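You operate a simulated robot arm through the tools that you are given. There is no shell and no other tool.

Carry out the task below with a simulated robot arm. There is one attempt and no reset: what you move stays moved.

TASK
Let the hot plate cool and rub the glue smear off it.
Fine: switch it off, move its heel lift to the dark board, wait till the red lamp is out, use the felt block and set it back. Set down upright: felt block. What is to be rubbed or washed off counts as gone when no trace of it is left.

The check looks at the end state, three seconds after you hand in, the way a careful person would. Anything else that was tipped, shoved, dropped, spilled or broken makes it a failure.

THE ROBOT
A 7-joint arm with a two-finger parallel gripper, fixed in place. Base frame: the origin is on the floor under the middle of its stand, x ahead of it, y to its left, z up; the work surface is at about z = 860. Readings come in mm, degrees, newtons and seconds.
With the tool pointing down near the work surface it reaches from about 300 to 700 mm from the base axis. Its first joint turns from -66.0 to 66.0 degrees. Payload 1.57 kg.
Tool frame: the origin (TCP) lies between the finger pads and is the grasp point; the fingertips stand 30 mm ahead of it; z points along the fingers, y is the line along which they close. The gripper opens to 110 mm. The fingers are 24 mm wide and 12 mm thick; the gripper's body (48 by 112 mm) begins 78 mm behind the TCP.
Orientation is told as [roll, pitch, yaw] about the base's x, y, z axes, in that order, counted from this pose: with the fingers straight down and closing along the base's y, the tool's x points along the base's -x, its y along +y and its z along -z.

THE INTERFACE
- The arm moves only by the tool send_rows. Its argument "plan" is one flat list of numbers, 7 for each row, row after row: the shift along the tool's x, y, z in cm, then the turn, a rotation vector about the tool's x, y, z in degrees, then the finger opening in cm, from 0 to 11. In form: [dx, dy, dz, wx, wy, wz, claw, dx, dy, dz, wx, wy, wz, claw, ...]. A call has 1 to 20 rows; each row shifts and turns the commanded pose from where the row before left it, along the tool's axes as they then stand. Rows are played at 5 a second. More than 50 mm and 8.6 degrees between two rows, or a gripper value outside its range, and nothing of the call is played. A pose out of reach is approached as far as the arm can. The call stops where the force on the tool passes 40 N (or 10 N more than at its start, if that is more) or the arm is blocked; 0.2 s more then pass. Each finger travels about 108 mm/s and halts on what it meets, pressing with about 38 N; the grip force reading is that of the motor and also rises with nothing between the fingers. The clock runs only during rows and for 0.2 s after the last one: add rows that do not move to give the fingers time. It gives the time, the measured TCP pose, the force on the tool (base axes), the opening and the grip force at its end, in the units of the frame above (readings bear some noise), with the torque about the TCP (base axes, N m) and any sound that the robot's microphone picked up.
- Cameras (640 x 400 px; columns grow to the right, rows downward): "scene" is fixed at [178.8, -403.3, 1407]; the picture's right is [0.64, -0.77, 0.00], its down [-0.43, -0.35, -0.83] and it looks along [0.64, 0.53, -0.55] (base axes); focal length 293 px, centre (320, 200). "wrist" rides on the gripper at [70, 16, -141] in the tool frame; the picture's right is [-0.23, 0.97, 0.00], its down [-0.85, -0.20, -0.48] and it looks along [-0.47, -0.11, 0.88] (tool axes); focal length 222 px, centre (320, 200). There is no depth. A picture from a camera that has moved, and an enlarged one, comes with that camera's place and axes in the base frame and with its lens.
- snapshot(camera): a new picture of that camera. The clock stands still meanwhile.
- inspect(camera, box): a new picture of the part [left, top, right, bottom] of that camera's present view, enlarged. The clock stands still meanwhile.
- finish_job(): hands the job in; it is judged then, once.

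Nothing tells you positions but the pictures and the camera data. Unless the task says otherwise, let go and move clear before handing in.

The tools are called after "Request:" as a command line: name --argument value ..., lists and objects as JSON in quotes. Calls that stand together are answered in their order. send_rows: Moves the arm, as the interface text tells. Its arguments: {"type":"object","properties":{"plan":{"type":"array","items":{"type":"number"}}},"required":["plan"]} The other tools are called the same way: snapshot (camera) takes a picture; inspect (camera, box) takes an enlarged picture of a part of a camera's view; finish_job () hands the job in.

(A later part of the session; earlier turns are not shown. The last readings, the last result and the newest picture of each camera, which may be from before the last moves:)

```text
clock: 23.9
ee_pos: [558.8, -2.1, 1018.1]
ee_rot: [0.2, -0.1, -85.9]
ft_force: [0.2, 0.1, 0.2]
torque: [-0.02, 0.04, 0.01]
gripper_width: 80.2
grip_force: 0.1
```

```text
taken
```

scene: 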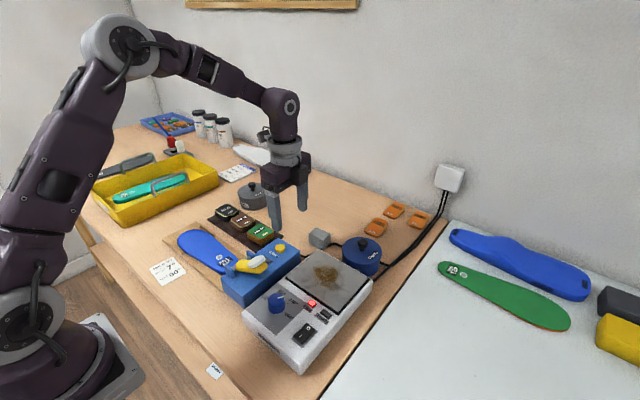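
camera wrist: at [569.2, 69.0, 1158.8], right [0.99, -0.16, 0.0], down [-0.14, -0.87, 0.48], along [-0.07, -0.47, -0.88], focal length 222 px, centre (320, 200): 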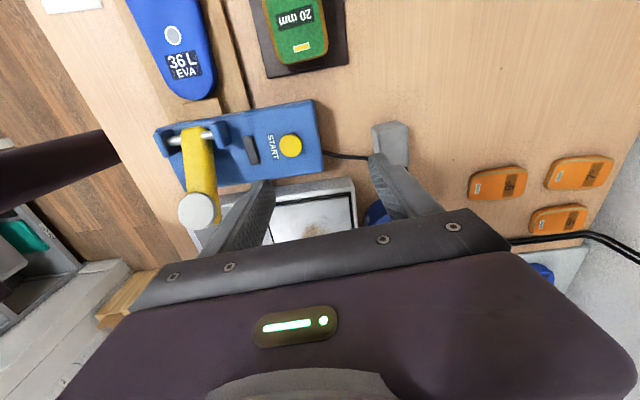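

The felt block is about 36 x 50 x 36 mm, centred near (646, -14), long side along y, with a cord touching its near corner. I'll hover above it and check alignment while the plate cools.

Request:
send_rows --plan '[-0.5, 2.88, 0, 0, 0, 0, 7, -0.5, 2.88, 0, 0, 0, 0, 6, -0.5, 2.88, 0, 0, 0, 0, 5.6, 0, 0, 2, 0, 0, 0, 5.6, 0, 0, 2, 0, 0, 0, 5.6, 0, 0, 0, 0, 0, 0, 5.6]'

Request:
snapshot --camera "wrist"

Request:
inspect --camera "wrist" --box '[240, 100, 420, 220]'

Request:
inspect --camera "scene" --box '[270, 190, 390, 290]'

```text
clock: 25.3
ee_pos: [643.2, -11.4, 977.8]
ee_rot: [0.2, -0.1, -86.0]
ft_force: [-0.1, -0.2, 0.1]
torque: [-0.01, 0.0, -0.02]
gripper_width: 55.7
grip_force: 0.1
```

```text
taken
camera wrist: at [654.4, 59.7, 1119.3], right [0.99, -0.16, 0.0], down [-0.14, -0.87, 0.48], along [-0.07, -0.47, -0.88], focal length 222 px, centre (320, 200)
```

wrist: 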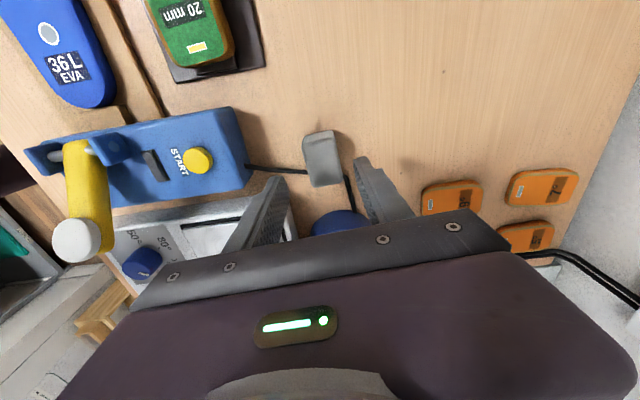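

```text
3.33 times, centred on (330, 160) of wrist
camera zoom: at [654.4, 59.7, 1119.3], right [0.99, -0.16, 0.0], down [-0.14, -0.87, 0.48], along [-0.07, -0.47, -0.88], focal length 740 px, centre (287, 333)
```

zoom: 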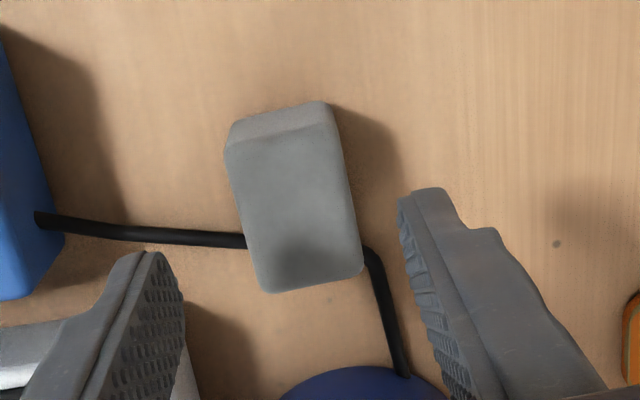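

```text
4.00 times, centred on (330, 240) of scene
camera zoom: at [178.8, -403.3, 1407.0], right [0.64, -0.77, 0.0], down [-0.43, -0.35, -0.83], along [0.64, 0.53, -0.55], focal length 1173 px, centre (280, 40)
```

zoom: 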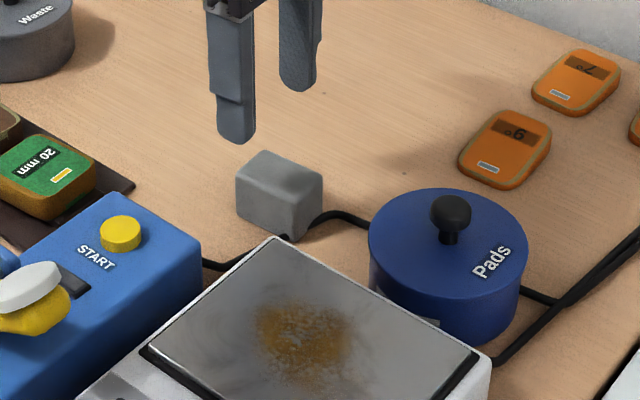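

The block's centre is about (645.5, -16), turned ~4°, matching the gripper. I'll adjust slightly and descend, keeping clear of the cord.

Request:
send_rows --plan '[-0.28, 0.21, 0, 0, 0, 0, 5.6, 0, 0, 2.5, 0, 0, 0, 5.6, 0, 0, 2.0, 0, 0, 0, 5.6, 0, 0, 1.5, 0, 0, 0, 5.6, 0, 0, 0.8, 0, 0, 0, 5.6, 0, 0, 0.4, 0, 0, 0, 5.6, 0, 0, 0, 0, 0, 0, 5.6]'

Request:
inspect --camera "wrist" --box '[240, 100, 420, 220]'

Request:
inspect --camera "scene" --box '[290, 215, 350, 265]'

```text
clock: 26.9
ee_pos: [648.3, -12.9, 905.1]
ee_rot: [0.2, -0.2, -86.1]
ft_force: [0.0, -0.6, 0.2]
torque: [0.04, 0.05, 0.0]
gripper_width: 56.0
grip_force: 0.1
```

```text
3.33 times, centred on (330, 160) of wrist
camera zoom: at [659.1, 57.5, 1046.8], right [0.99, -0.16, 0.0], down [-0.14, -0.87, 0.48], along [-0.07, -0.47, -0.88], focal length 740 px, centre (287, 333)
```

zoom: 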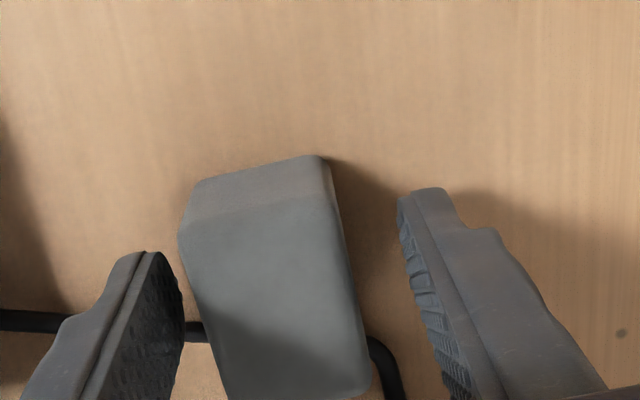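

```text
8.00 times, centred on (320, 240) of scene
camera zoom: at [178.8, -403.3, 1407.0], right [0.64, -0.77, 0.0], down [-0.43, -0.35, -0.83], along [0.64, 0.53, -0.55], focal length 2346 px, centre (320, -120)
```

zoom: 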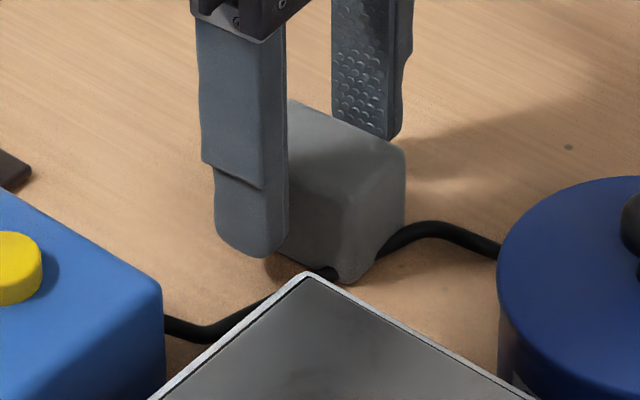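

The block is slightly nearer the left finger; I'll shift 3 mm toward it, go 3 mm lower and close.

Request:
send_rows --plan '[0, -0.3, 0, 0, 0, 0, 5.6, 0, 0, 0.3, 0, 0, 0, 5.6, 0, 0, 0, 0, 0, 0, 4.4, 0, 0, 0, 0, 0, 0, 3.4, 0, 0, 0, 0, 0, 0, 2.4, 0, 0, 0, 0, 0, 0, 2.4]'

Request:
inspect --camera "wrist" --box '[240, 100, 420, 220]'

Request:
inspect --camera "scene" --box '[280, 210, 380, 330]'

```text
clock: 28.3
ee_pos: [644.8, -12.6, 902.1]
ee_rot: [0.2, 0.0, -86.0]
ft_force: [-0.1, -0.7, 0.3]
torque: [-0.02, 0.0, 0.03]
gripper_width: 34.7
grip_force: 37.8
```

```text
3.33 times, centred on (330, 160) of wrist
camera zoom: at [655.4, 57.6, 1043.7], right [0.99, -0.16, 0.0], down [-0.14, -0.87, 0.48], along [-0.07, -0.47, -0.88], focal length 740 px, centre (287, 333)
```

zoom: 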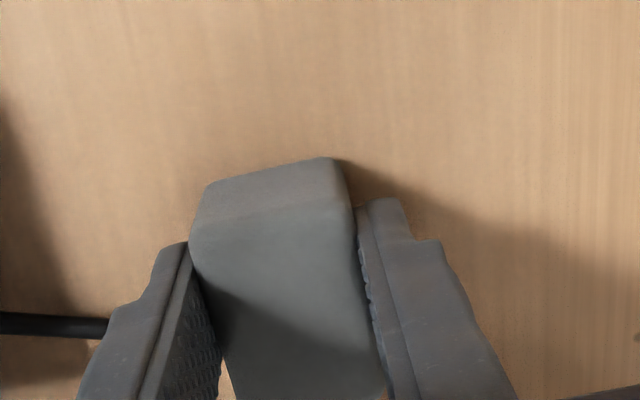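

```text
3.33 times, centred on (330, 270) of scene
camera zoom: at [178.8, -403.3, 1407.0], right [0.64, -0.77, 0.0], down [-0.43, -0.35, -0.83], along [0.64, 0.53, -0.55], focal length 977 px, centre (287, -33)
```

zoom: 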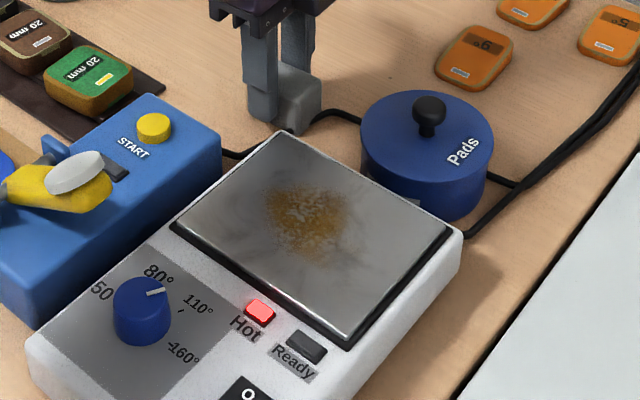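

The felt block is gripped at 34.7 mm with the pads high enough to leave its base free. I'll wait here until the red lamp goes out.

Request:
send_rows --plan '[0, 0, 0, 0, 0, 0, 2.4, 0, 0, 0, 0, 0, 0, 2.4, 0, 0, 0, 0, 0, 0, 2.4, 0, 0, 0, 0, 0, 0, 2.4, 0, 0, 0, 0, 0, 0, 2.4, 0, 0, 0, 0, 0, 0, 2.4, 0, 0, 0, 0, 0, 0, 2.4, 0, 0, 0, 0, 0, 0, 2.4, 0, 0, 0, 0, 0, 0, 2.4, 0, 0, 0, 0, 0, 0, 2.4, 0, 0, 0, 0, 0, 0, 2.4, 0, 0, 0, 0, 0, 0, 2.4, 0, 0, 0, 0, 0, 0, 2.4, 0, 0, 0, 0, 0, 0, 2.4, 0, 0, 0, 0, 0, 0, 2.4, 0, 0, 0, 0, 0, 0, 2.4, 0, 0, 0, 0, 0, 0, 2.4, 0, 0, 0, 0, 0, 0, 2.4, 0, 0, 0, 0, 0, 0, 2.4, 0, 0, 0, 0, 0, 0, 2.4]'

Request:
inspect --camera "scene" --box '[280, 210, 380, 330]'

```text
clock: 32.5
ee_pos: [644.7, -13.2, 901.8]
ee_rot: [0.3, -0.2, -86.0]
ft_force: [-0.2, -1.0, -0.6]
torque: [-0.01, 0.01, 0.01]
gripper_width: 34.8
grip_force: 37.7
```

```text
3.33 times, centred on (330, 270) of scene
camera zoom: at [178.8, -403.3, 1407.0], right [0.64, -0.77, 0.0], down [-0.43, -0.35, -0.83], along [0.64, 0.53, -0.55], focal length 977 px, centre (287, -33)
```

zoom: 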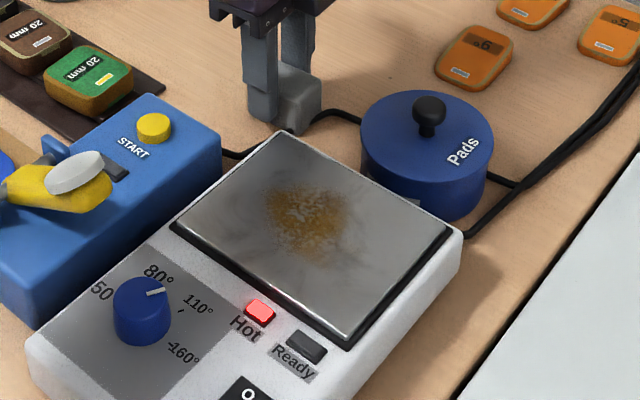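

The lamp is still red; I'll keep waiting.

Request:
send_rows --plan '[0, 0, 0, 0, 0, 0, 2.4, 0, 0, 0, 0, 0, 0, 2.4, 0, 0, 0, 0, 0, 0, 2.4, 0, 0, 0, 0, 0, 0, 2.4, 0, 0, 0, 0, 0, 0, 2.4, 0, 0, 0, 0, 0, 0, 2.4, 0, 0, 0, 0, 0, 0, 2.4, 0, 0, 0, 0, 0, 0, 2.4, 0, 0, 0, 0, 0, 0, 2.4, 0, 0, 0, 0, 0, 0, 2.4, 0, 0, 0, 0, 0, 0, 2.4, 0, 0, 0, 0, 0, 0, 2.4, 0, 0, 0, 0, 0, 0, 2.4, 0, 0, 0, 0, 0, 0, 2.4, 0, 0, 0, 0, 0, 0, 2.4, 0, 0, 0, 0, 0, 0, 2.4, 0, 0, 0, 0, 0, 0, 2.4, 0, 0, 0, 0, 0, 0, 2.4, 0, 0, 0, 0, 0, 0, 2.4, 0, 0, 0, 0, 0, 0, 2.4]'

Request:
send_rows --plan '[0, 0, 0, 0, 0, 0, 2.4, 0, 0, 0, 0, 0, 0, 2.4, 0, 0, 0, 0, 0, 0, 2.4, 0, 0, 0, 0, 0, 0, 2.4, 0, 0, 0, 0, 0, 0, 2.4, 0, 0, 0, 0, 0, 0, 2.4, 0, 0, 0, 0, 0, 0, 2.4, 0, 0, 0, 0, 0, 0, 2.4, 0, 0, 0, 0, 0, 0, 2.4, 0, 0, 0, 0, 0, 0, 2.4, 0, 0, 0, 0, 0, 0, 2.4, 0, 0, 0, 0, 0, 0, 2.4, 0, 0, 0, 0, 0, 0, 2.4, 0, 0, 0, 0, 0, 0, 2.4, 0, 0, 0, 0, 0, 0, 2.4, 0, 0, 0, 0, 0, 0, 2.4, 0, 0, 0, 0, 0, 0, 2.4, 0, 0, 0, 0, 0, 0, 2.4, 0, 0, 0, 0, 0, 0, 2.4, 0, 0, 0, 0, 0, 0, 2.4]'

Request:
inspect --camera "scene" --box '[280, 210, 380, 330]'

```text
clock: 36.7
ee_pos: [644.7, -13.4, 902.5]
ee_rot: [0.2, 0.0, -86.0]
ft_force: [0.2, -1.1, 0.2]
torque: [-0.02, -0.01, 0.01]
gripper_width: 34.6
grip_force: 38.0
```

```text
clock: 40.9
ee_pos: [644.0, -14.0, 902.8]
ee_rot: [0.2, -0.2, -86.0]
ft_force: [-0.6, 0.1, -0.1]
torque: [-0.02, 0.03, -0.02]
gripper_width: 34.6
grip_force: 38.3
```

```text
3.33 times, centred on (330, 270) of scene
camera zoom: at [178.8, -403.3, 1407.0], right [0.64, -0.77, 0.0], down [-0.43, -0.35, -0.83], along [0.64, 0.53, -0.55], focal length 977 px, centre (287, -33)
```

zoom: 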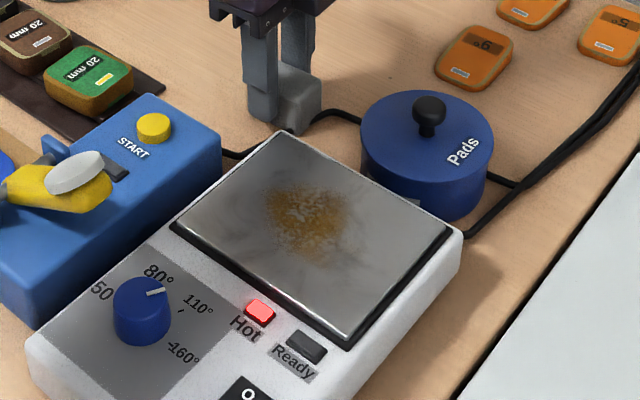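

Still red after about 35 s of cooling; I'll continue waiting.

Request:
send_rows --plan '[0, 0, 0, 0, 0, 0, 2.4, 0, 0, 0, 0, 0, 0, 2.4, 0, 0, 0, 0, 0, 0, 2.4, 0, 0, 0, 0, 0, 0, 2.4, 0, 0, 0, 0, 0, 0, 2.4, 0, 0, 0, 0, 0, 0, 2.4, 0, 0, 0, 0, 0, 0, 2.4, 0, 0, 0, 0, 0, 0, 2.4, 0, 0, 0, 0, 0, 0, 2.4, 0, 0, 0, 0, 0, 0, 2.4, 0, 0, 0, 0, 0, 0, 2.4, 0, 0, 0, 0, 0, 0, 2.4, 0, 0, 0, 0, 0, 0, 2.4, 0, 0, 0, 0, 0, 0, 2.4, 0, 0, 0, 0, 0, 0, 2.4, 0, 0, 0, 0, 0, 0, 2.4, 0, 0, 0, 0, 0, 0, 2.4, 0, 0, 0, 0, 0, 0, 2.4, 0, 0, 0, 0, 0, 0, 2.4, 0, 0, 0, 0, 0, 0, 2.4]'

Request:
send_rows --plan '[0, 0, 0, 0, 0, 0, 2.4, 0, 0, 0, 0, 0, 0, 2.4, 0, 0, 0, 0, 0, 0, 2.4, 0, 0, 0, 0, 0, 0, 2.4, 0, 0, 0, 0, 0, 0, 2.4, 0, 0, 0, 0, 0, 0, 2.4, 0, 0, 0, 0, 0, 0, 2.4, 0, 0, 0, 0, 0, 0, 2.4, 0, 0, 0, 0, 0, 0, 2.4, 0, 0, 0, 0, 0, 0, 2.4, 0, 0, 0, 0, 0, 0, 2.4, 0, 0, 0, 0, 0, 0, 2.4, 0, 0, 0, 0, 0, 0, 2.4, 0, 0, 0, 0, 0, 0, 2.4, 0, 0, 0, 0, 0, 0, 2.4, 0, 0, 0, 0, 0, 0, 2.4, 0, 0, 0, 0, 0, 0, 2.4, 0, 0, 0, 0, 0, 0, 2.4, 0, 0, 0, 0, 0, 0, 2.4, 0, 0, 0, 0, 0, 0, 2.4]'

Request:
send_rows --plan '[0, 0, 0, 0, 0, 0, 2.4, 0, 0, 0, 0, 0, 0, 2.4, 0, 0, 0, 0, 0, 0, 2.4, 0, 0, 0, 0, 0, 0, 2.4, 0, 0, 0, 0, 0, 0, 2.4, 0, 0, 0, 0, 0, 0, 2.4, 0, 0, 0, 0, 0, 0, 2.4, 0, 0, 0, 0, 0, 0, 2.4, 0, 0, 0, 0, 0, 0, 2.4, 0, 0, 0, 0, 0, 0, 2.4, 0, 0, 0, 0, 0, 0, 2.4, 0, 0, 0, 0, 0, 0, 2.4, 0, 0, 0, 0, 0, 0, 2.4, 0, 0, 0, 0, 0, 0, 2.4, 0, 0, 0, 0, 0, 0, 2.4, 0, 0, 0, 0, 0, 0, 2.4, 0, 0, 0, 0, 0, 0, 2.4, 0, 0, 0, 0, 0, 0, 2.4, 0, 0, 0, 0, 0, 0, 2.4, 0, 0, 0, 0, 0, 0, 2.4]'

Request:
inspect --camera "scene" --box '[280, 210, 380, 330]'

```text
clock: 45.1
ee_pos: [643.9, -12.9, 902.2]
ee_rot: [0.2, -0.1, -86.0]
ft_force: [0.6, 0.4, 0.6]
torque: [0.0, 0.0, 0.01]
gripper_width: 34.6
grip_force: 37.9
```

```text
clock: 49.3
ee_pos: [645.6, -13.7, 902.8]
ee_rot: [0.2, -0.2, -86.0]
ft_force: [-0.8, -0.3, 0.3]
torque: [-0.03, 0.0, 0.07]
gripper_width: 34.5
grip_force: 38.0
```

```text
clock: 53.5
ee_pos: [644.5, -13.5, 902.4]
ee_rot: [0.2, -0.2, -86.0]
ft_force: [-0.4, 0.2, -0.7]
torque: [0.0, 0.01, -0.01]
gripper_width: 34.6
grip_force: 37.7
```

```text
3.33 times, centred on (330, 270) of scene
camera zoom: at [178.8, -403.3, 1407.0], right [0.64, -0.77, 0.0], down [-0.43, -0.35, -0.83], along [0.64, 0.53, -0.55], focal length 977 px, centre (287, -33)
```

zoom: 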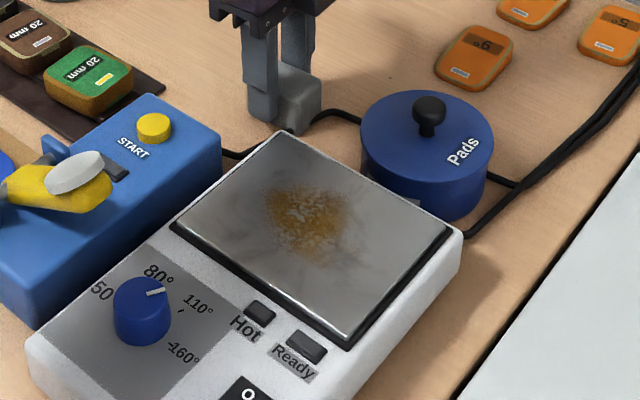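

The Hot lamp is out now. I'll lift the felt block and carry it above the plate.

Request:
send_rows --plan '[0, 0, -0.5, 0, 0, 0, 2.4, 0, 0, -1.5, 0, 0, 0, 2.4, 0, 0, -3, 0, 0, 0, 2.4, 0, 0, -3, 0, 0, 0, 2.4, 0, 0, -2.5, 0, 0, 0, 2.4, -1.05, -1.25, 0, 0, 0, 0, 2.4, -2.05, -2.45, 0, 0, 0, 0, 2.4, -2.05, -2.45, 0, 0, 0, 0, 2.4, -2.05, -2.45, 0, 0, 0, 0, 2.4, -2.05, -2.45, 0, 0, 0, 0, 2.4, -1.02, -1.2, 0, 0, 0, 0, 2.4, 0, 0, 0, 0, 0, 0, 2.4]'

Request:
snapshot --camera "wrist"

Request:
inspect --camera "scene" --box '[260, 180, 400, 320]'

```text
clock: 56.1
ee_pos: [529.6, -123.9, 1008.0]
ee_rot: [0.3, 0.0, -86.0]
ft_force: [0.7, 0.7, -0.9]
torque: [-0.04, 0.03, -0.01]
gripper_width: 34.6
grip_force: 38.3
```

```text
taken
camera wrist: at [539.6, -53.0, 1149.2], right [0.99, -0.16, 0.0], down [-0.14, -0.87, 0.48], along [-0.07, -0.47, -0.88], focal length 222 px, centre (320, 200)
```

wrist: 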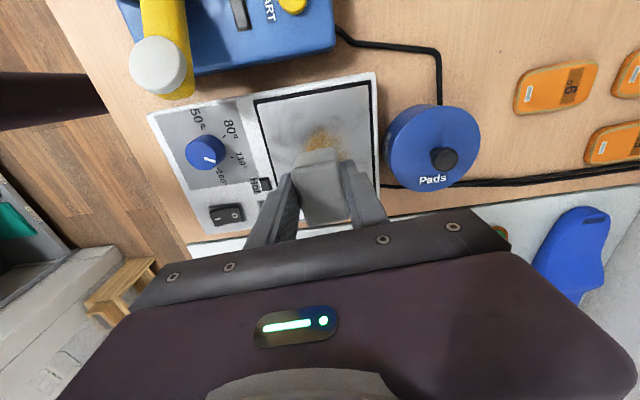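

```text
2.86 times, centred on (330, 250) of scene
camera zoom: at [178.8, -403.4, 1407.0], right [0.64, -0.77, 0.0], down [-0.43, -0.35, -0.83], along [0.64, 0.53, -0.55], focal length 838 px, centre (291, 57)
```

zoom: 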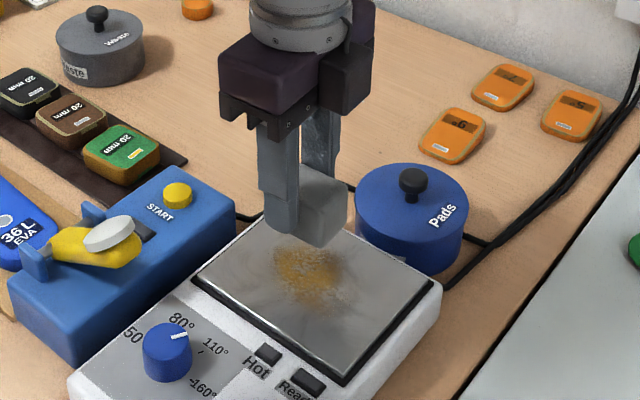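

The block is held above the smear. I'll descend to near contact, then touch down gently.

Request:
send_rows --plan '[0, 0, 2, 0, 0, 0, 2.4, 0, 0, 1.5, 0, 0, 0, 2.4, 0, 0, 0.8, 0, 0, 0, 2.4, 0, 0, 0.3, 0, 0, 0, 2.4, 0, 0, 0.2, 0, 0, 0, 2.4, 0, 0, 0, 0, 0, 0, 2.4]'

Request:
inspect --camera "scene" --box '[290, 230, 380, 310]'

```text
clock: 57.5
ee_pos: [529.0, -123.7, 959.3]
ee_rot: [0.2, -0.1, -85.9]
ft_force: [-0.3, 0.2, 0.0]
torque: [0.02, 0.0, -0.02]
gripper_width: 34.5
grip_force: 37.9
```

```text
5.00 times, centred on (335, 270) of scene
camera zoom: at [178.8, -403.3, 1407.0], right [0.64, -0.77, 0.0], down [-0.43, -0.35, -0.83], along [0.64, 0.53, -0.55], focal length 1466 px, centre (245, -150)
```

zoom: 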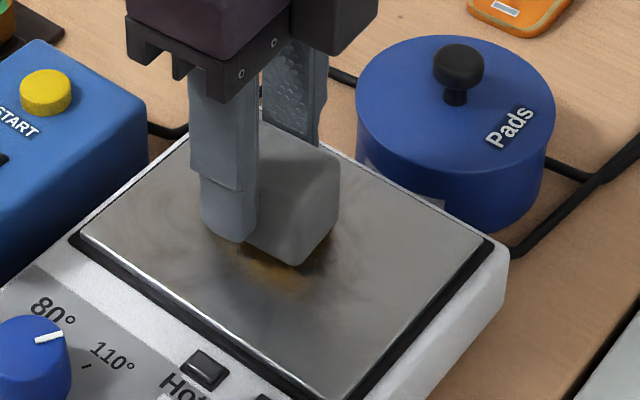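

Request:
send_rows --plan '[0, 0, 0.15, 0, 0, 0, 2.4, 0, 0, 0.15, 0, 0, 0, 2.4, 0, 0, 0.1, 0, 0, 0, 2.4]'

```text
clock: 58.3
ee_pos: [529.0, -123.7, 955.0]
ee_rot: [0.4, -0.1, -86.0]
ft_force: [0.5, 1.6, 7.4]
torque: [-0.03, 0.11, -0.01]
gripper_width: 34.5
grip_force: 37.8
```

Contact at 7 N, so the plate is at about z = 913. I'll begin rubbing with light back-and-forth strokes along y.

Request:
send_rows --plan '[0.7, 0, 0, 0, 0, 0, 2.4, 0.9, 0, 0, 0, 0, 0, 2.4, 0.9, 0, 0, 0, 0, 0, 2.4, -0.9, 0, 0, 0, 0, 0, 2.4, -0.9, 0, 0, 0, 0, 0, 2.4, -0.9, 0, 0, 0, 0, 0, 2.4, -0.9, 0, 0, 0, 0, 0, 2.4, -0.9, 0, 0, 0, 0, 0, 2.4, -0.9, 0, 0, 0, 0, 0, 2.4, 0.9, 0, 0, 0, 0, 0, 2.4, 0.9, 0, 0, 0, 0, 0, 2.4, 0.9, 0, 0, 0, 0, 0, 2.4]'

Request:
inspect --camera "scene" --box '[290, 230, 380, 310]'

```text
clock: 60.9
ee_pos: [528.8, -125.8, 955.0]
ee_rot: [0.3, -0.3, -85.8]
ft_force: [0.1, -3.0, 6.7]
torque: [-0.16, 0.09, 0.04]
gripper_width: 35.0
grip_force: 38.2
```

```text
5.00 times, centred on (335, 270) of scene
camera zoom: at [178.7, -403.4, 1407.0], right [0.64, -0.77, 0.0], down [-0.43, -0.35, -0.83], along [0.64, 0.53, -0.55], focal length 1466 px, centre (245, -150)
```

zoom: 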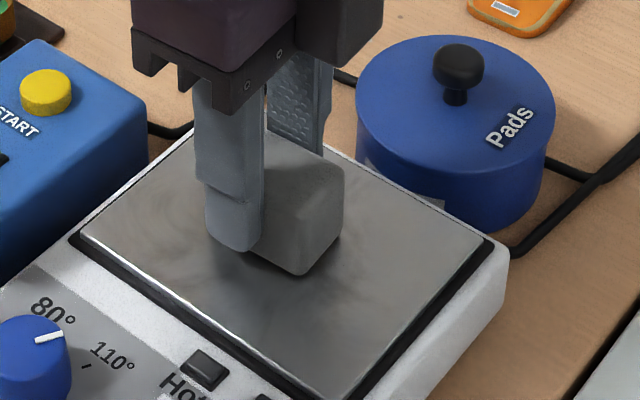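

The rub works: the visible brown near the block is gone. I'll continue the strokes offset to +x and then to -x to cover the whole smear.

Request:
send_rows --plan '[0, 0.8, 0, 0, 0, 0, 2.4, 0, 0.8, 0, 0, 0, 0, 2.4, 0.9, 0, 0, 0, 0, 0, 2.4, 0.9, 0, 0, 0, 0, 0, 2.4, 0.9, 0, 0, 0, 0, 0, 2.4, -0.9, 0, 0, 0, 0, 0, 2.4, -0.9, 0, 0, 0, 0, 0, 2.4, -0.9, 0, 0, 0, 0, 0, 2.4, -0.9, 0, 0, 0, 0, 0, 2.4, -0.9, 0, 0, 0, 0, 0, 2.4, -0.9, 0, 0, 0, 0, 0, 2.4, 0.9, 0, 0, 0, 0, 0, 2.4, 0.9, 0, 0, 0, 0, 0, 2.4, 0.9, 0, 0, 0, 0, 0, 2.4]'

Request:
send_rows --plan '[0, -0.9, 0, 0, 0, 0, 2.4, 0, -0.9, 0, 0, 0, 0, 2.4, 0, -0.9, 0, 0, 0, 0, 2.4, 0, -0.6, 0, 0, 0, 0, 2.4, 0.9, 0, 0, 0, 0, 0, 2.4, 0.9, 0, 0, 0, 0, 0, 2.4, 0.9, 0, 0, 0, 0, 0, 2.4, -0.9, 0, 0, 0, 0, 0, 2.4, -0.9, 0, 0, 0, 0, 0, 2.4, -0.9, 0, 0, 0, 0, 0, 2.4, -0.9, 0, 0, 0, 0, 0, 2.4, -0.9, 0, 0, 0, 0, 0, 2.4, -0.9, 0, 0, 0, 0, 0, 2.4, 0.9, 0, 0, 0, 0, 0, 2.4, 0.9, 0, 0, 0, 0, 0, 2.4, 0.9, 0, 0, 0, 0, 0, 2.4]'

Request:
inspect --camera "scene" --box '[290, 230, 380, 310]'

```text
clock: 63.9
ee_pos: [547.1, -123.9, 955.0]
ee_rot: [0.3, -0.1, -85.9]
ft_force: [0.6, 0.2, -0.8]
torque: [-0.02, -0.06, 0.0]
gripper_width: 34.5
grip_force: 37.4
```

```text
clock: 67.3
ee_pos: [513.6, -129.1, 954.9]
ee_rot: [0.4, -0.3, -86.1]
ft_force: [1.7, -7.6, 16.0]
torque: [-0.22, 0.11, 0.05]
gripper_width: 34.6
grip_force: 37.9
```

```text
5.00 times, centred on (335, 270) of scene
camera zoom: at [178.6, -403.5, 1407.0], right [0.64, -0.77, 0.0], down [-0.43, -0.35, -0.83], along [0.64, 0.53, -0.55], focal length 1466 px, centre (245, -150)
```

zoom: 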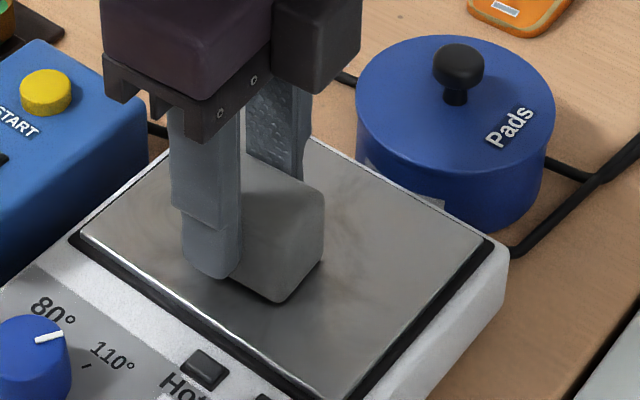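

Contact was lost at the +x offset, so I'll lift and look at what is left of the smear.

Request:
send_rows --plan '[0, 0, -0.5, 0, 0, 0, 2.4, 0, 0, -2, 0, 0, 0, 2.4, -2, 0, -3, 0, 0, 0, 2.4, -3, 0, -2, 0, 0, 0, 2.4, -3, 0, 0, 0, 0, 0, 2.4]'

Request:
inspect --camera "scene" --box '[290, 230, 380, 310]'

Request:
inspect --camera "wrist" --box '[220, 0, 460, 180]'

```text
clock: 68.5
ee_pos: [517.3, -206.2, 1030.1]
ee_rot: [0.2, -0.1, -85.9]
ft_force: [-0.2, -0.4, -0.3]
torque: [0.01, 0.01, -0.03]
gripper_width: 34.6
grip_force: 38.0
```

```text
5.00 times, centred on (335, 270) of scene
camera zoom: at [178.8, -403.3, 1407.0], right [0.64, -0.77, 0.0], down [-0.43, -0.35, -0.83], along [0.64, 0.53, -0.55], focal length 1466 px, centre (245, -150)
```

zoom: 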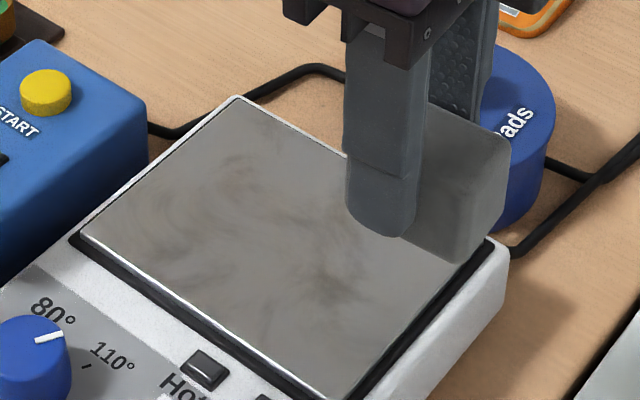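

```text
2.22 times, centred on (340, 90) of wrist
camera zoom: at [528.4, -135.0, 1171.9], right [0.99, -0.16, 0.0], down [-0.14, -0.87, 0.48], along [-0.07, -0.47, -0.88], focal length 494 px, centre (276, 444)
```

zoom: 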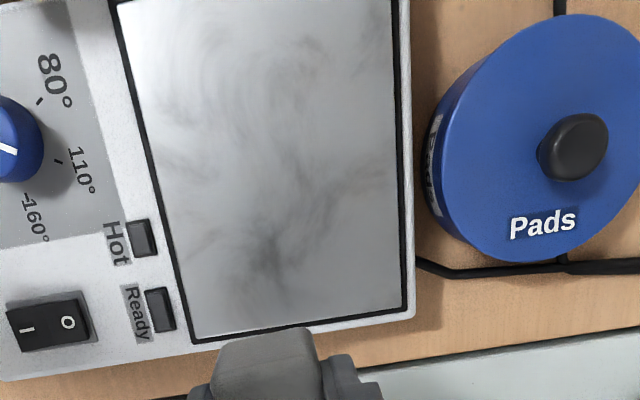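

The plate looks almost clean; I'll zoom in for any faint remnants.

Request:
inspect --camera "wrist" --box '[310, 20, 420, 110]'

Request:
inspect --camera "scene" --box '[310, 245, 370, 295]'

```text
4.44 times, centred on (365, 65) of wrist
camera zoom: at [528.4, -135.0, 1171.9], right [0.99, -0.16, 0.0], down [-0.14, -0.87, 0.48], along [-0.07, -0.47, -0.88], focal length 987 px, centre (120, 800)
```

zoom: 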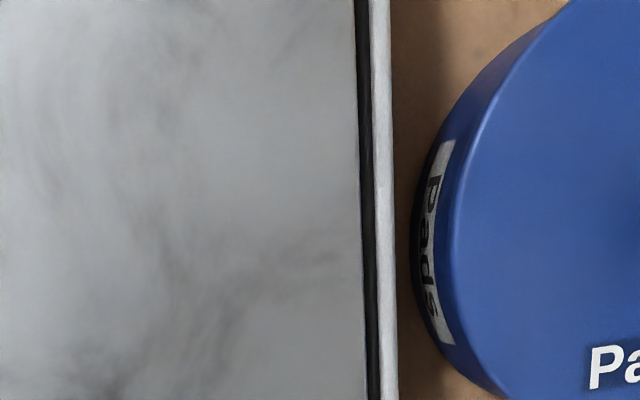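

```text
8.00 times, centred on (340, 270) of scene
camera zoom: at [178.8, -403.3, 1407.0], right [0.64, -0.77, 0.0], down [-0.43, -0.35, -0.83], along [0.64, 0.53, -0.55], focal length 2346 px, centre (160, -360)
```

zoom: 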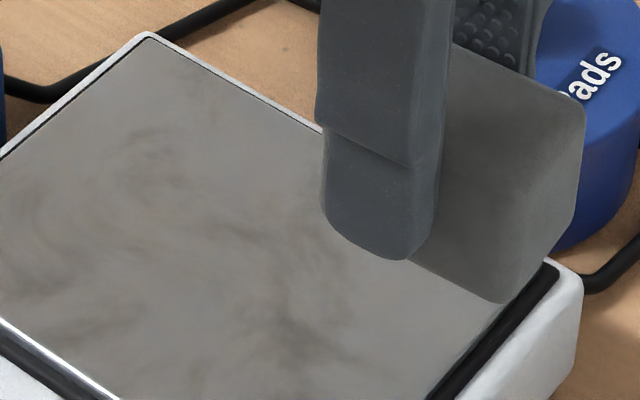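

Only very faint brownish hints might remain towards +x around (570, -140). I'll do a second, wider pass there with proper contact.

Request:
send_rows --plan '[2.64, 1.48, 0, 0, 0, 0, 2.4, 2.64, 1.48, 0, 0, 0, 0, 2.4, 2.63, 1.47, 0, 0, 0, 0, 2.4, 0, 0, 2.5, 0, 0, 0, 2.4, 0, 0, 2.5, 0, 0, 0, 2.4, 0, 0, 1.2, 0, 0, 0, 2.4, 0, 0, 0.5, 0, 0, 0, 2.4, 0, 0, 0.2, 0, 0, 0, 2.4, 0, 0, 0.15, 0, 0, 0, 2.4, 0, 0, 0, 0, 0, 0, 2.4]'

```text
clock: 70.7
ee_pos: [557.6, -124.6, 959.0]
ee_rot: [0.3, -0.1, -86.0]
ft_force: [0.0, 0.9, -0.7]
torque: [-0.02, 0.04, -0.02]
gripper_width: 34.5
grip_force: 38.0
```

Request:
send_rows --plan '[0, 0, 0.2, 0, 0, 0, 2.4, 0, 0, 0.15, 0, 0, 0, 2.4, 0, 0, 0.1, 0, 0, 0, 2.4]'

```text
clock: 71.5
ee_pos: [556.5, -124.2, 955.2]
ee_rot: [0.2, -0.1, -86.0]
ft_force: [0.7, 0.4, 0.8]
torque: [-0.05, 0.0, 0.0]
gripper_width: 34.5
grip_force: 37.6
```

Request:
send_rows --plan '[0, 0, 0.1, 0, 0, 0, 2.4, 0, 0, 0.05, 0, 0, 0, 2.4]'

```text
clock: 72.1
ee_pos: [555.8, -124.0, 954.0]
ee_rot: [0.3, -0.2, -85.8]
ft_force: [-1.5, 0.5, 15.6]
torque: [0.03, 0.22, 0.01]
gripper_width: 34.5
grip_force: 37.7
```

Good contact at 15 N. Now long strokes along y here.

Request:
send_rows --plan '[0.8, 0, 0, 0, 0, 0, 2.4, 1, 0, 0, 0, 0, 0, 2.4, 1, 0, 0, 0, 0, 0, 2.4, -1, 0, 0, 0, 0, 0, 2.4, -1, 0, 0, 0, 0, 0, 2.4, -1, 0, 0, 0, 0, 0, 2.4, -1, 0, 0, 0, 0, 0, 2.4, -1, 0, 0, 0, 0, 0, 2.4, -1, 0, 0, 0, 0, 0, 2.4, -1, 0, 0, 0, 0, 0, 2.4, 1, 0, 0, 0, 0, 0, 2.4, 1, 0, 0, 0, 0, 0, 2.4, 1, 0, 0, 0, 0, 0, 2.4, 1, 0, 0, 0, 0, 0, 2.4]'

```text
clock: 73.2
ee_pos: [555.8, -100.3, 954.9]
ee_rot: [0.4, 0.3, -85.7]
ft_force: [0.0, 1.0, 8.5]
torque: [-0.24, 0.11, -0.06]
gripper_width: 35.0
grip_force: 37.6
stopped in row 5: the force on the tool passed its limit at 44 N (the readings are from after the stop); the commanded pose is now the measured one
```

The force spiked at the reversal; the command has relaxed to 8.5 N. I'll continue with smaller steps at this lighter load.

Request:
send_rows --plan '[-0.6, 0, 0, 0, 0, 0, 2.4, -0.7, 0, 0, 0, 0, 0, 2.4, -0.7, 0, 0, 0, 0, 0, 2.4, -0.7, 0, 0, 0, 0, 0, 2.4, -0.7, 0, 0, 0, 0, 0, 2.4, -0.7, 0, 0, 0, 0, 0, 2.4, -0.7, 0, 0, 0, 0, 0, 2.4, -0.7, 0, 0, 0, 0, 0, 2.4]'

```text
clock: 74.9
ee_pos: [559.3, -149.7, 954.9]
ee_rot: [0.4, 0.4, -85.7]
ft_force: [-2.8, 1.7, 9.5]
torque: [-0.15, 0.2, -0.07]
gripper_width: 34.6
grip_force: 37.9
stopped in row 8: the force on the tool passed its limit at 41 N (the readings are from after the stop); the commanded pose is now the measured one
```

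I'll ease off by half a millimetre and stroke back.

Request:
send_rows --plan '[0, 0, -0.04, 0, 0, 0, 2.4, 0.7, 0, 0, 0, 0, 0, 2.4, 0.7, 0, 0, 0, 0, 0, 2.4, 0.7, 0, 0, 0, 0, 0, 2.4, 0.7, 0, 0, 0, 0, 0, 2.4]'

```text
clock: 76.1
ee_pos: [556.3, -123.3, 953.8]
ee_rot: [0.4, 0.3, -85.9]
ft_force: [0.3, -2.9, 4.1]
torque: [-0.22, 0.06, 0.04]
gripper_width: 34.5
grip_force: 37.7
```

Request:
send_rows --plan '[0, 0, -0.5, 0, 0, 0, 2.4, 0, 0, -2, 0, 0, 0, 2.4, -2, 0, -3, 0, 0, 0, 2.4, -3, 0, -2, 0, 0, 0, 2.4, -3, -0.5, 0, 0, 0, 0, 2.4, -3, -0.5, 0, 0, 0, 0, 2.4, 0, 0, 0, 0, 0, 0, 2.4]'

Request:
snapshot --camera "wrist"

Request:
inspect --camera "wrist" --box '[220, 0, 400, 120]'

Request:
inspect --camera "scene" --box '[290, 230, 380, 310]'

```text
clock: 77.7
ee_pos: [555.4, -233.9, 1028.2]
ee_rot: [0.4, 0.4, -85.7]
ft_force: [0.4, 0.3, 0.3]
torque: [-0.02, 0.0, 0.01]
gripper_width: 34.5
grip_force: 38.3
```

```text
taken
camera wrist: at [565.1, -165.2, 1170.8], right [0.99, -0.15, 0.01], down [-0.14, -0.87, 0.47], along [-0.07, -0.47, -0.88], focal length 222 px, centre (320, 200)
```

wrist: 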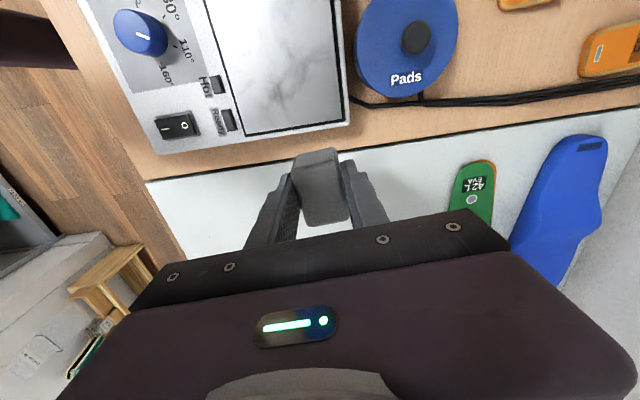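

```text
3.33 times, centred on (310, 60) of wrist
camera zoom: at [565.1, -165.2, 1170.8], right [0.99, -0.15, 0.01], down [-0.14, -0.87, 0.47], along [-0.07, -0.47, -0.88], focal length 740 px, centre (353, 667)
```

zoom: 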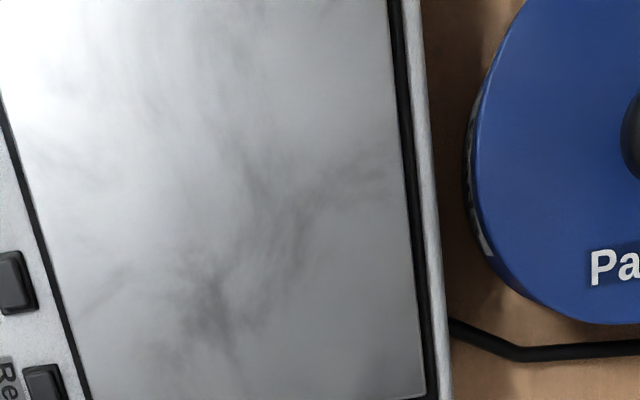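

```text
5.00 times, centred on (335, 270) of scene
camera zoom: at [178.8, -403.4, 1407.0], right [0.64, -0.77, 0.0], down [-0.43, -0.35, -0.83], along [0.64, 0.53, -0.55], focal length 1466 px, centre (245, -150)
```

zoom: 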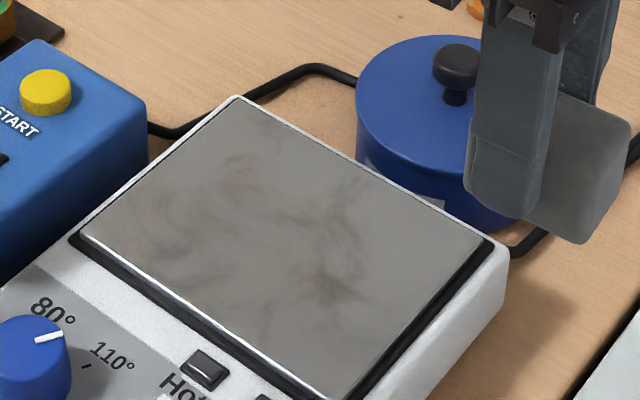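

Now only grey wisps show, which look like the plate's own texture. Let me zoom tightly on the former smear area to be sure.

Request:
inspect --camera "scene" --box '[322, 255, 366, 292]'

Request:
inspect --camera "wrist" --box '[225, 0, 345, 80]'

```text
10.81 times, centred on (344, 274) of scene
camera zoom: at [178.8, -403.4, 1407.0], right [0.64, -0.77, 0.0], down [-0.43, -0.35, -0.83], along [0.64, 0.53, -0.55], focal length 3170 px, centre (60, -595)
```

zoom: 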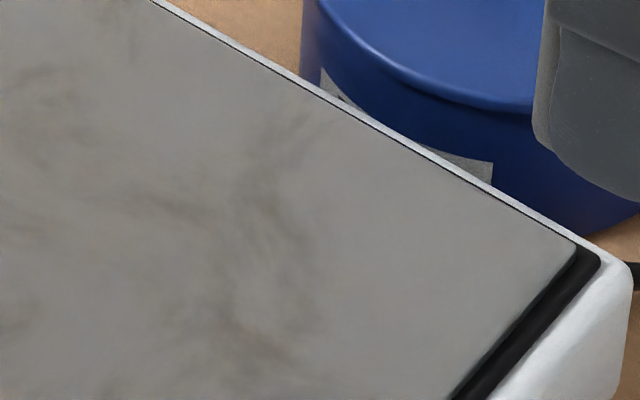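

```text
5.00 times, centred on (285, 40) of wrist
camera zoom: at [565.1, -165.2, 1170.8], right [0.99, -0.15, 0.01], down [-0.14, -0.87, 0.47], along [-0.07, -0.47, -0.88], focal length 1111 px, centre (495, 1000)
```

zoom: 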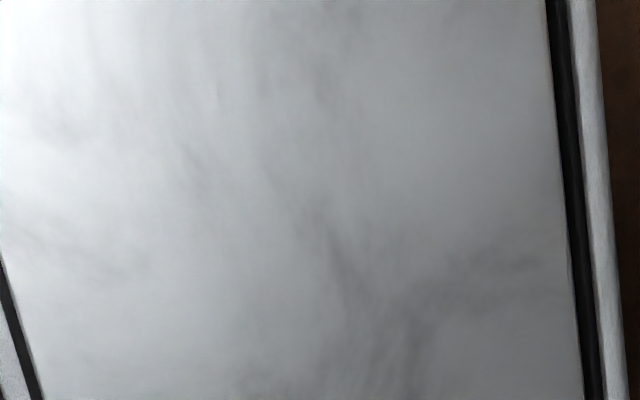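

It looks clean apart from the plate's grey texture, but I'll do one more full pass with firm contact to be certain, first squaring up the small tilt.

Request:
send_rows --plan '[0, 0, 0, 0.2, -0.5, 0.3, 2.4, 2.83, -1.02, 0, 0, 0, 0, 2.4, 2.83, -1.02, 0, 0, 0, 0, 2.4, 2.83, -1.02, 0, 0, 0, 0, 2.4, 2.83, -1.02, 0, 0, 0, 0, 2.4, 0, 0, 2.5, 0, 0, 0, 2.4, 0, 0, 2.5, 0, 0, 0, 2.4, 0, 0, 1.2, 0, 0, 0, 2.4, 0, 0, 0.5, 0, 0, 0, 2.4, 0, 0, 0, 0, 0, 0, 2.4]'

```text
clock: 79.9
ee_pos: [506.2, -122.9, 961.8]
ee_rot: [0.2, -0.1, -86.0]
ft_force: [0.6, 0.3, -0.7]
torque: [-0.02, 0.04, -0.02]
gripper_width: 34.8
grip_force: 37.7
```

Request:
send_rows --plan '[0, 0, 0.3, 0, 0, 0, 2.4, 0, 0, 0.2, 0, 0, 0, 2.4, 0, 0, 0.1, 0, 0, 0, 2.4, 0, 0, 0.08, 0, 0, 0, 2.4]'

```text
clock: 80.9
ee_pos: [507.1, -123.7, 955.2]
ee_rot: [0.1, -0.1, -86.0]
ft_force: [0.6, 1.0, -0.3]
torque: [-0.01, -0.01, 0.01]
gripper_width: 34.7
grip_force: 37.9
```

Request:
send_rows --plan '[0, 0, 0.08, 0, 0, 0, 2.4, 0, 0, 0.06, 0, 0, 0, 2.4]'

```text
clock: 81.5
ee_pos: [506.7, -123.9, 954.2]
ee_rot: [0.4, -0.2, -85.9]
ft_force: [-1.6, 1.2, 23.0]
torque: [0.35, 0.3, 0.06]
gripper_width: 34.6
grip_force: 38.1
```

Contact is a bit firm at 23 N; I'll ease off slightly and stroke along y.

Request:
send_rows --plan '[0, 0, -0.04, 0, 0, 0, 2.4, 0.7, 0, 0, 0, 0, 0, 2.4, 0.7, 0, 0, 0, 0, 0, 2.4, 0.7, 0, 0, 0, 0, 0, 2.4, -0.7, 0, 0, 0, 0, 0, 2.4, -0.7, 0, 0, 0, 0, 0, 2.4, -0.7, 0, 0, 0, 0, 0, 2.4, -0.7, 0, 0, 0, 0, 0, 2.4, -0.7, 0, 0, 0, 0, 0, 2.4, -0.7, 0, 0, 0, 0, 0, 2.4, -0.7, 0, 0, 0, 0, 0, 2.4, 0.7, 0, 0, 0, 0, 0, 2.4, 0.7, 0, 0, 0, 0, 0, 2.4, 0.7, 0, 0, 0, 0, 0, 2.4, 0.7, 0, 0, 0, 0, 0, 2.4]'

```text
clock: 84.7
ee_pos: [506.8, -125.0, 953.9]
ee_rot: [0.3, -0.3, -86.1]
ft_force: [1.6, -14.7, 32.0]
torque: [-0.36, 0.16, 0.06]
gripper_width: 34.5
grip_force: 37.7
```

Request:
send_rows --plan '[0, 0, -0.05, 0, 0, 0, 2.4, 0, 0.7, 0, 0, 0, 0, 2.4, 0, 0.8, 0, 0, 0, 0, 2.4, 0.7, 0, 0, 0, 0, 0, 2.4, 0.7, 0, 0, 0, 0, 0, 2.4, 0.7, 0, 0, 0, 0, 0, 2.4, -0.7, 0, 0, 0, 0, 0, 2.4, -0.7, 0, 0, 0, 0, 0, 2.4, -0.7, 0, 0, 0, 0, 0, 2.4, -0.7, 0, 0, 0, 0, 0, 2.4, -0.7, 0, 0, 0, 0, 0, 2.4, -0.7, 0, 0, 0, 0, 0, 2.4, -0.7, 0, 0, 0, 0, 0, 2.4, 0.7, 0, 0, 0, 0, 0, 2.4, 0.7, 0, 0, 0, 0, 0, 2.4, 0.7, 0, 0, 0, 0, 0, 2.4, 0.7, 0, 0, 0, 0, 0, 2.4]'

```text
clock: 88.3
ee_pos: [522.0, -124.4, 953.2]
ee_rot: [0.3, -0.2, -86.1]
ft_force: [1.1, -7.3, 13.7]
torque: [-0.09, 0.03, 0.08]
gripper_width: 34.6
grip_force: 37.9
```

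Good steady contact at about 14 N. Next band, 15 mm further in +x.

Request:
send_rows --plan '[0, 0.7, 0, 0, 0, 0, 2.4, 0, 0.8, 0.02, 0, 0, 0, 2.4, 0.7, 0, 0, 0, 0, 0, 2.4, 0.7, 0, 0, 0, 0, 0, 2.4, 0.7, 0, 0, 0, 0, 0, 2.4, -0.7, 0, 0, 0, 0, 0, 2.4, -0.7, 0, 0, 0, 0, 0, 2.4, -0.7, 0, 0, 0, 0, 0, 2.4, -0.7, 0, 0, 0, 0, 0, 2.4, -0.7, 0, 0, 0, 0, 0, 2.4, -0.7, 0, 0, 0, 0, 0, 2.4, -0.7, 0, 0, 0, 0, 0, 2.4, 0.7, 0, 0, 0, 0, 0, 2.4, 0.7, 0, 0, 0, 0, 0, 2.4, 0.7, 0, 0, 0, 0, 0, 2.4, 0.7, 0, 0, 0, 0, 0, 2.4]'

Request:
send_rows --plan '[0, 0.7, 0, 0, 0, 0, 2.4, 0, 0.8, 0.03, 0, 0, 0, 2.4, 0.7, 0, 0, 0, 0, 0, 2.4, 0.7, 0, 0, 0, 0, 0, 2.4, 0.7, 0, 0, 0, 0, 0, 2.4, -0.7, 0, 0, 0, 0, 0, 2.4, -0.7, 0, 0, 0, 0, 0, 2.4, -0.7, 0, 0, 0, 0, 0, 2.4, -0.7, 0, 0, 0, 0, 0, 2.4, -0.7, 0, 0, 0, 0, 0, 2.4, -0.7, 0, 0, 0, 0, 0, 2.4, -0.7, 0, 0, 0, 0, 0, 2.4, 0.7, 0, 0, 0, 0, 0, 2.4, 0.7, 0, 0, 0, 0, 0, 2.4, 0.7, 0, 0, 0, 0, 0, 2.4, 0.7, 0, 0, 0, 0, 0, 2.4]'

```text
clock: 91.7
ee_pos: [537.7, -122.4, 954.0]
ee_rot: [0.1, -0.1, -86.1]
ft_force: [0.8, -1.2, 3.4]
torque: [0.02, 0.04, 0.02]
gripper_width: 34.4
grip_force: 38.3
```

```text
clock: 95.1
ee_pos: [551.0, -121.7, 953.1]
ee_rot: [0.2, -0.2, -86.0]
ft_force: [0.6, -0.5, -0.7]
torque: [-0.01, 0.04, -0.01]
gripper_width: 34.5
grip_force: 38.1
```

Contact faded at x = 551; I'll press down slightly and repeat that band.

Request:
send_rows --plan '[0, 0, 0.05, 0, 0, 0, 2.4, 0, 0, 0.04, 0, 0, 0, 2.4]'

```text
clock: 95.7
ee_pos: [551.9, -120.9, 953.8]
ee_rot: [0.4, -0.2, -86.0]
ft_force: [-0.5, -0.9, 6.1]
torque: [-0.03, 0.1, 0.03]
gripper_width: 34.7
grip_force: 38.1
```

Request:
send_rows --plan '[0, 0, 0.02, 0, 0, 0, 2.4, 0.7, 0, 0, 0, 0, 0, 2.4, 0.7, 0, 0, 0, 0, 0, 2.4, 0.7, 0, 0, 0, 0, 0, 2.4, -0.7, 0, 0, 0, 0, 0, 2.4, -0.7, 0, 0, 0, 0, 0, 2.4, -0.7, 0, 0, 0, 0, 0, 2.4, -0.7, 0, 0, 0, 0, 0, 2.4, -0.7, 0, 0, 0, 0, 0, 2.4, -0.7, 0, 0, 0, 0, 0, 2.4, -0.7, 0, 0, 0, 0, 0, 2.4, -0.7, 0, 0, 0, 0, 0, 2.4, 0.7, 0, 0, 0, 0, 0, 2.4, 0.7, 0, 0, 0, 0, 0, 2.4, 0.7, 0, 0, 0, 0, 0, 2.4, 0.7, 0, 0, 0, 0, 0, 2.4, 0.7, 0, 0, 0, 0, 0, 2.4]'

```text
clock: 99.3
ee_pos: [552.2, -120.6, 952.5]
ee_rot: [0.3, -0.1, -86.0]
ft_force: [0.6, -10.1, 19.2]
torque: [-0.4, 0.08, 0.03]
gripper_width: 34.7
grip_force: 38.0
```

Request:
send_rows --plan '[0, -0.7, -0.04, 0, 0, 0, 2.4, 0, -0.8, 0, 0, 0, 0, 2.4, 0.7, 0, 0, 0, 0, 0, 2.4, 0.7, 0, 0, 0, 0, 0, 2.4, 0.7, 0, 0, 0, 0, 0, 2.4, -0.7, 0, 0, 0, 0, 0, 2.4, -0.7, 0, 0, 0, 0, 0, 2.4, -0.7, 0, 0, 0, 0, 0, 2.4, -0.7, 0, 0, 0, 0, 0, 2.4, -0.7, 0, 0, 0, 0, 0, 2.4, -0.7, 0, 0, 0, 0, 0, 2.4, -0.7, 0, 0, 0, 0, 0, 2.4, 0.7, 0, 0, 0, 0, 0, 2.4, 0.7, 0, 0, 0, 0, 0, 2.4, 0.7, 0, 0, 0, 0, 0, 2.4, 0.7, 0, 0, 0, 0, 0, 2.4]'

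Request:
send_rows --plan '[0, 0, -0.5, 0, 0, 0, 2.4, 0, 0, -2, 0, 0, 0, 2.4, -2, 0, -3, 0, 0, 0, 2.4, -3, 0, -2, 0, 0, 0, 2.4, -3, 0, 0, 0, 0, 0, 2.4, -3, 0, 0, 0, 0, 0, 2.4, 0, 0, 0, 0, 0, 0, 2.4]'

Request:
inspect --camera "scene" --box '[290, 230, 380, 310]'

Request:
snapshot --camera "wrist"

Request:
inspect --camera "wrist" --box '[220, 0, 400, 120]'

```text
clock: 102.7
ee_pos: [535.3, -120.9, 952.9]
ee_rot: [0.2, -0.1, -86.0]
ft_force: [0.3, -3.7, 6.0]
torque: [-0.17, 0.07, 0.01]
gripper_width: 34.8
grip_force: 38.3
```

```text
clock: 104.3
ee_pos: [545.1, -230.2, 1026.9]
ee_rot: [0.2, -0.1, -86.1]
ft_force: [-0.7, 0.3, -0.4]
torque: [-0.03, 0.0, 0.03]
gripper_width: 34.7
grip_force: 38.0
```

```text
5.00 times, centred on (335, 270) of scene
camera zoom: at [178.8, -403.4, 1407.0], right [0.64, -0.77, 0.0], down [-0.43, -0.35, -0.83], along [0.64, 0.53, -0.55], focal length 1466 px, centre (245, -150)
```

zoom: 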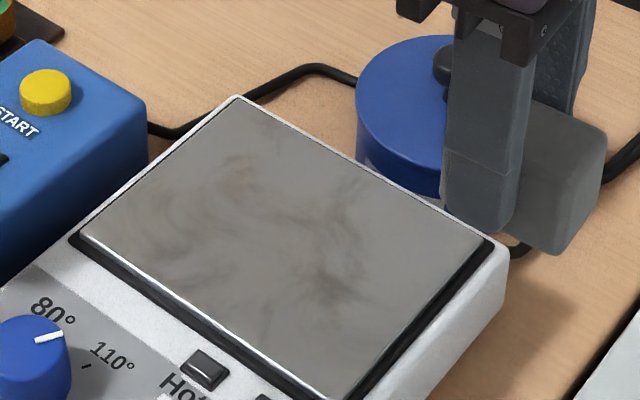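

```text
taken
camera wrist: at [555.7, -159.8, 1168.4], right [0.99, -0.16, 0.0], down [-0.14, -0.87, 0.48], along [-0.07, -0.47, -0.88], focal length 222 px, centre (320, 200)
```

wrist: 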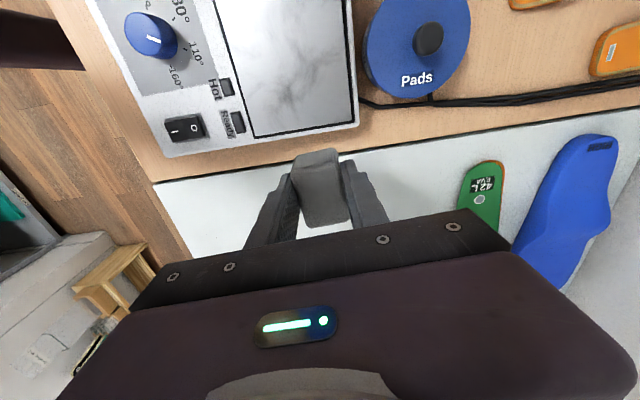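

```text
3.33 times, centred on (310, 60) of wrist
camera zoom: at [555.7, -159.8, 1168.4], right [0.99, -0.16, 0.0], down [-0.14, -0.87, 0.48], along [-0.07, -0.47, -0.88], focal length 740 px, centre (353, 667)
```

zoom: 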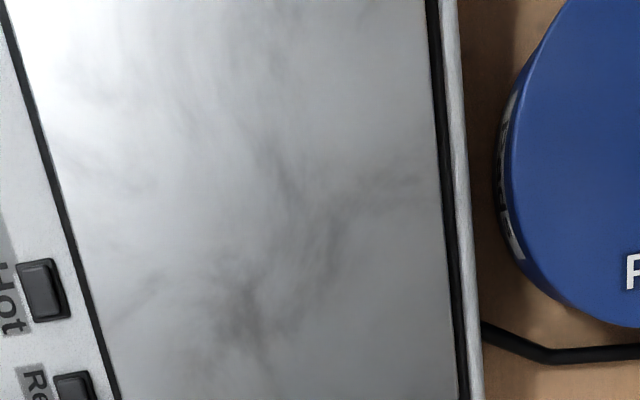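

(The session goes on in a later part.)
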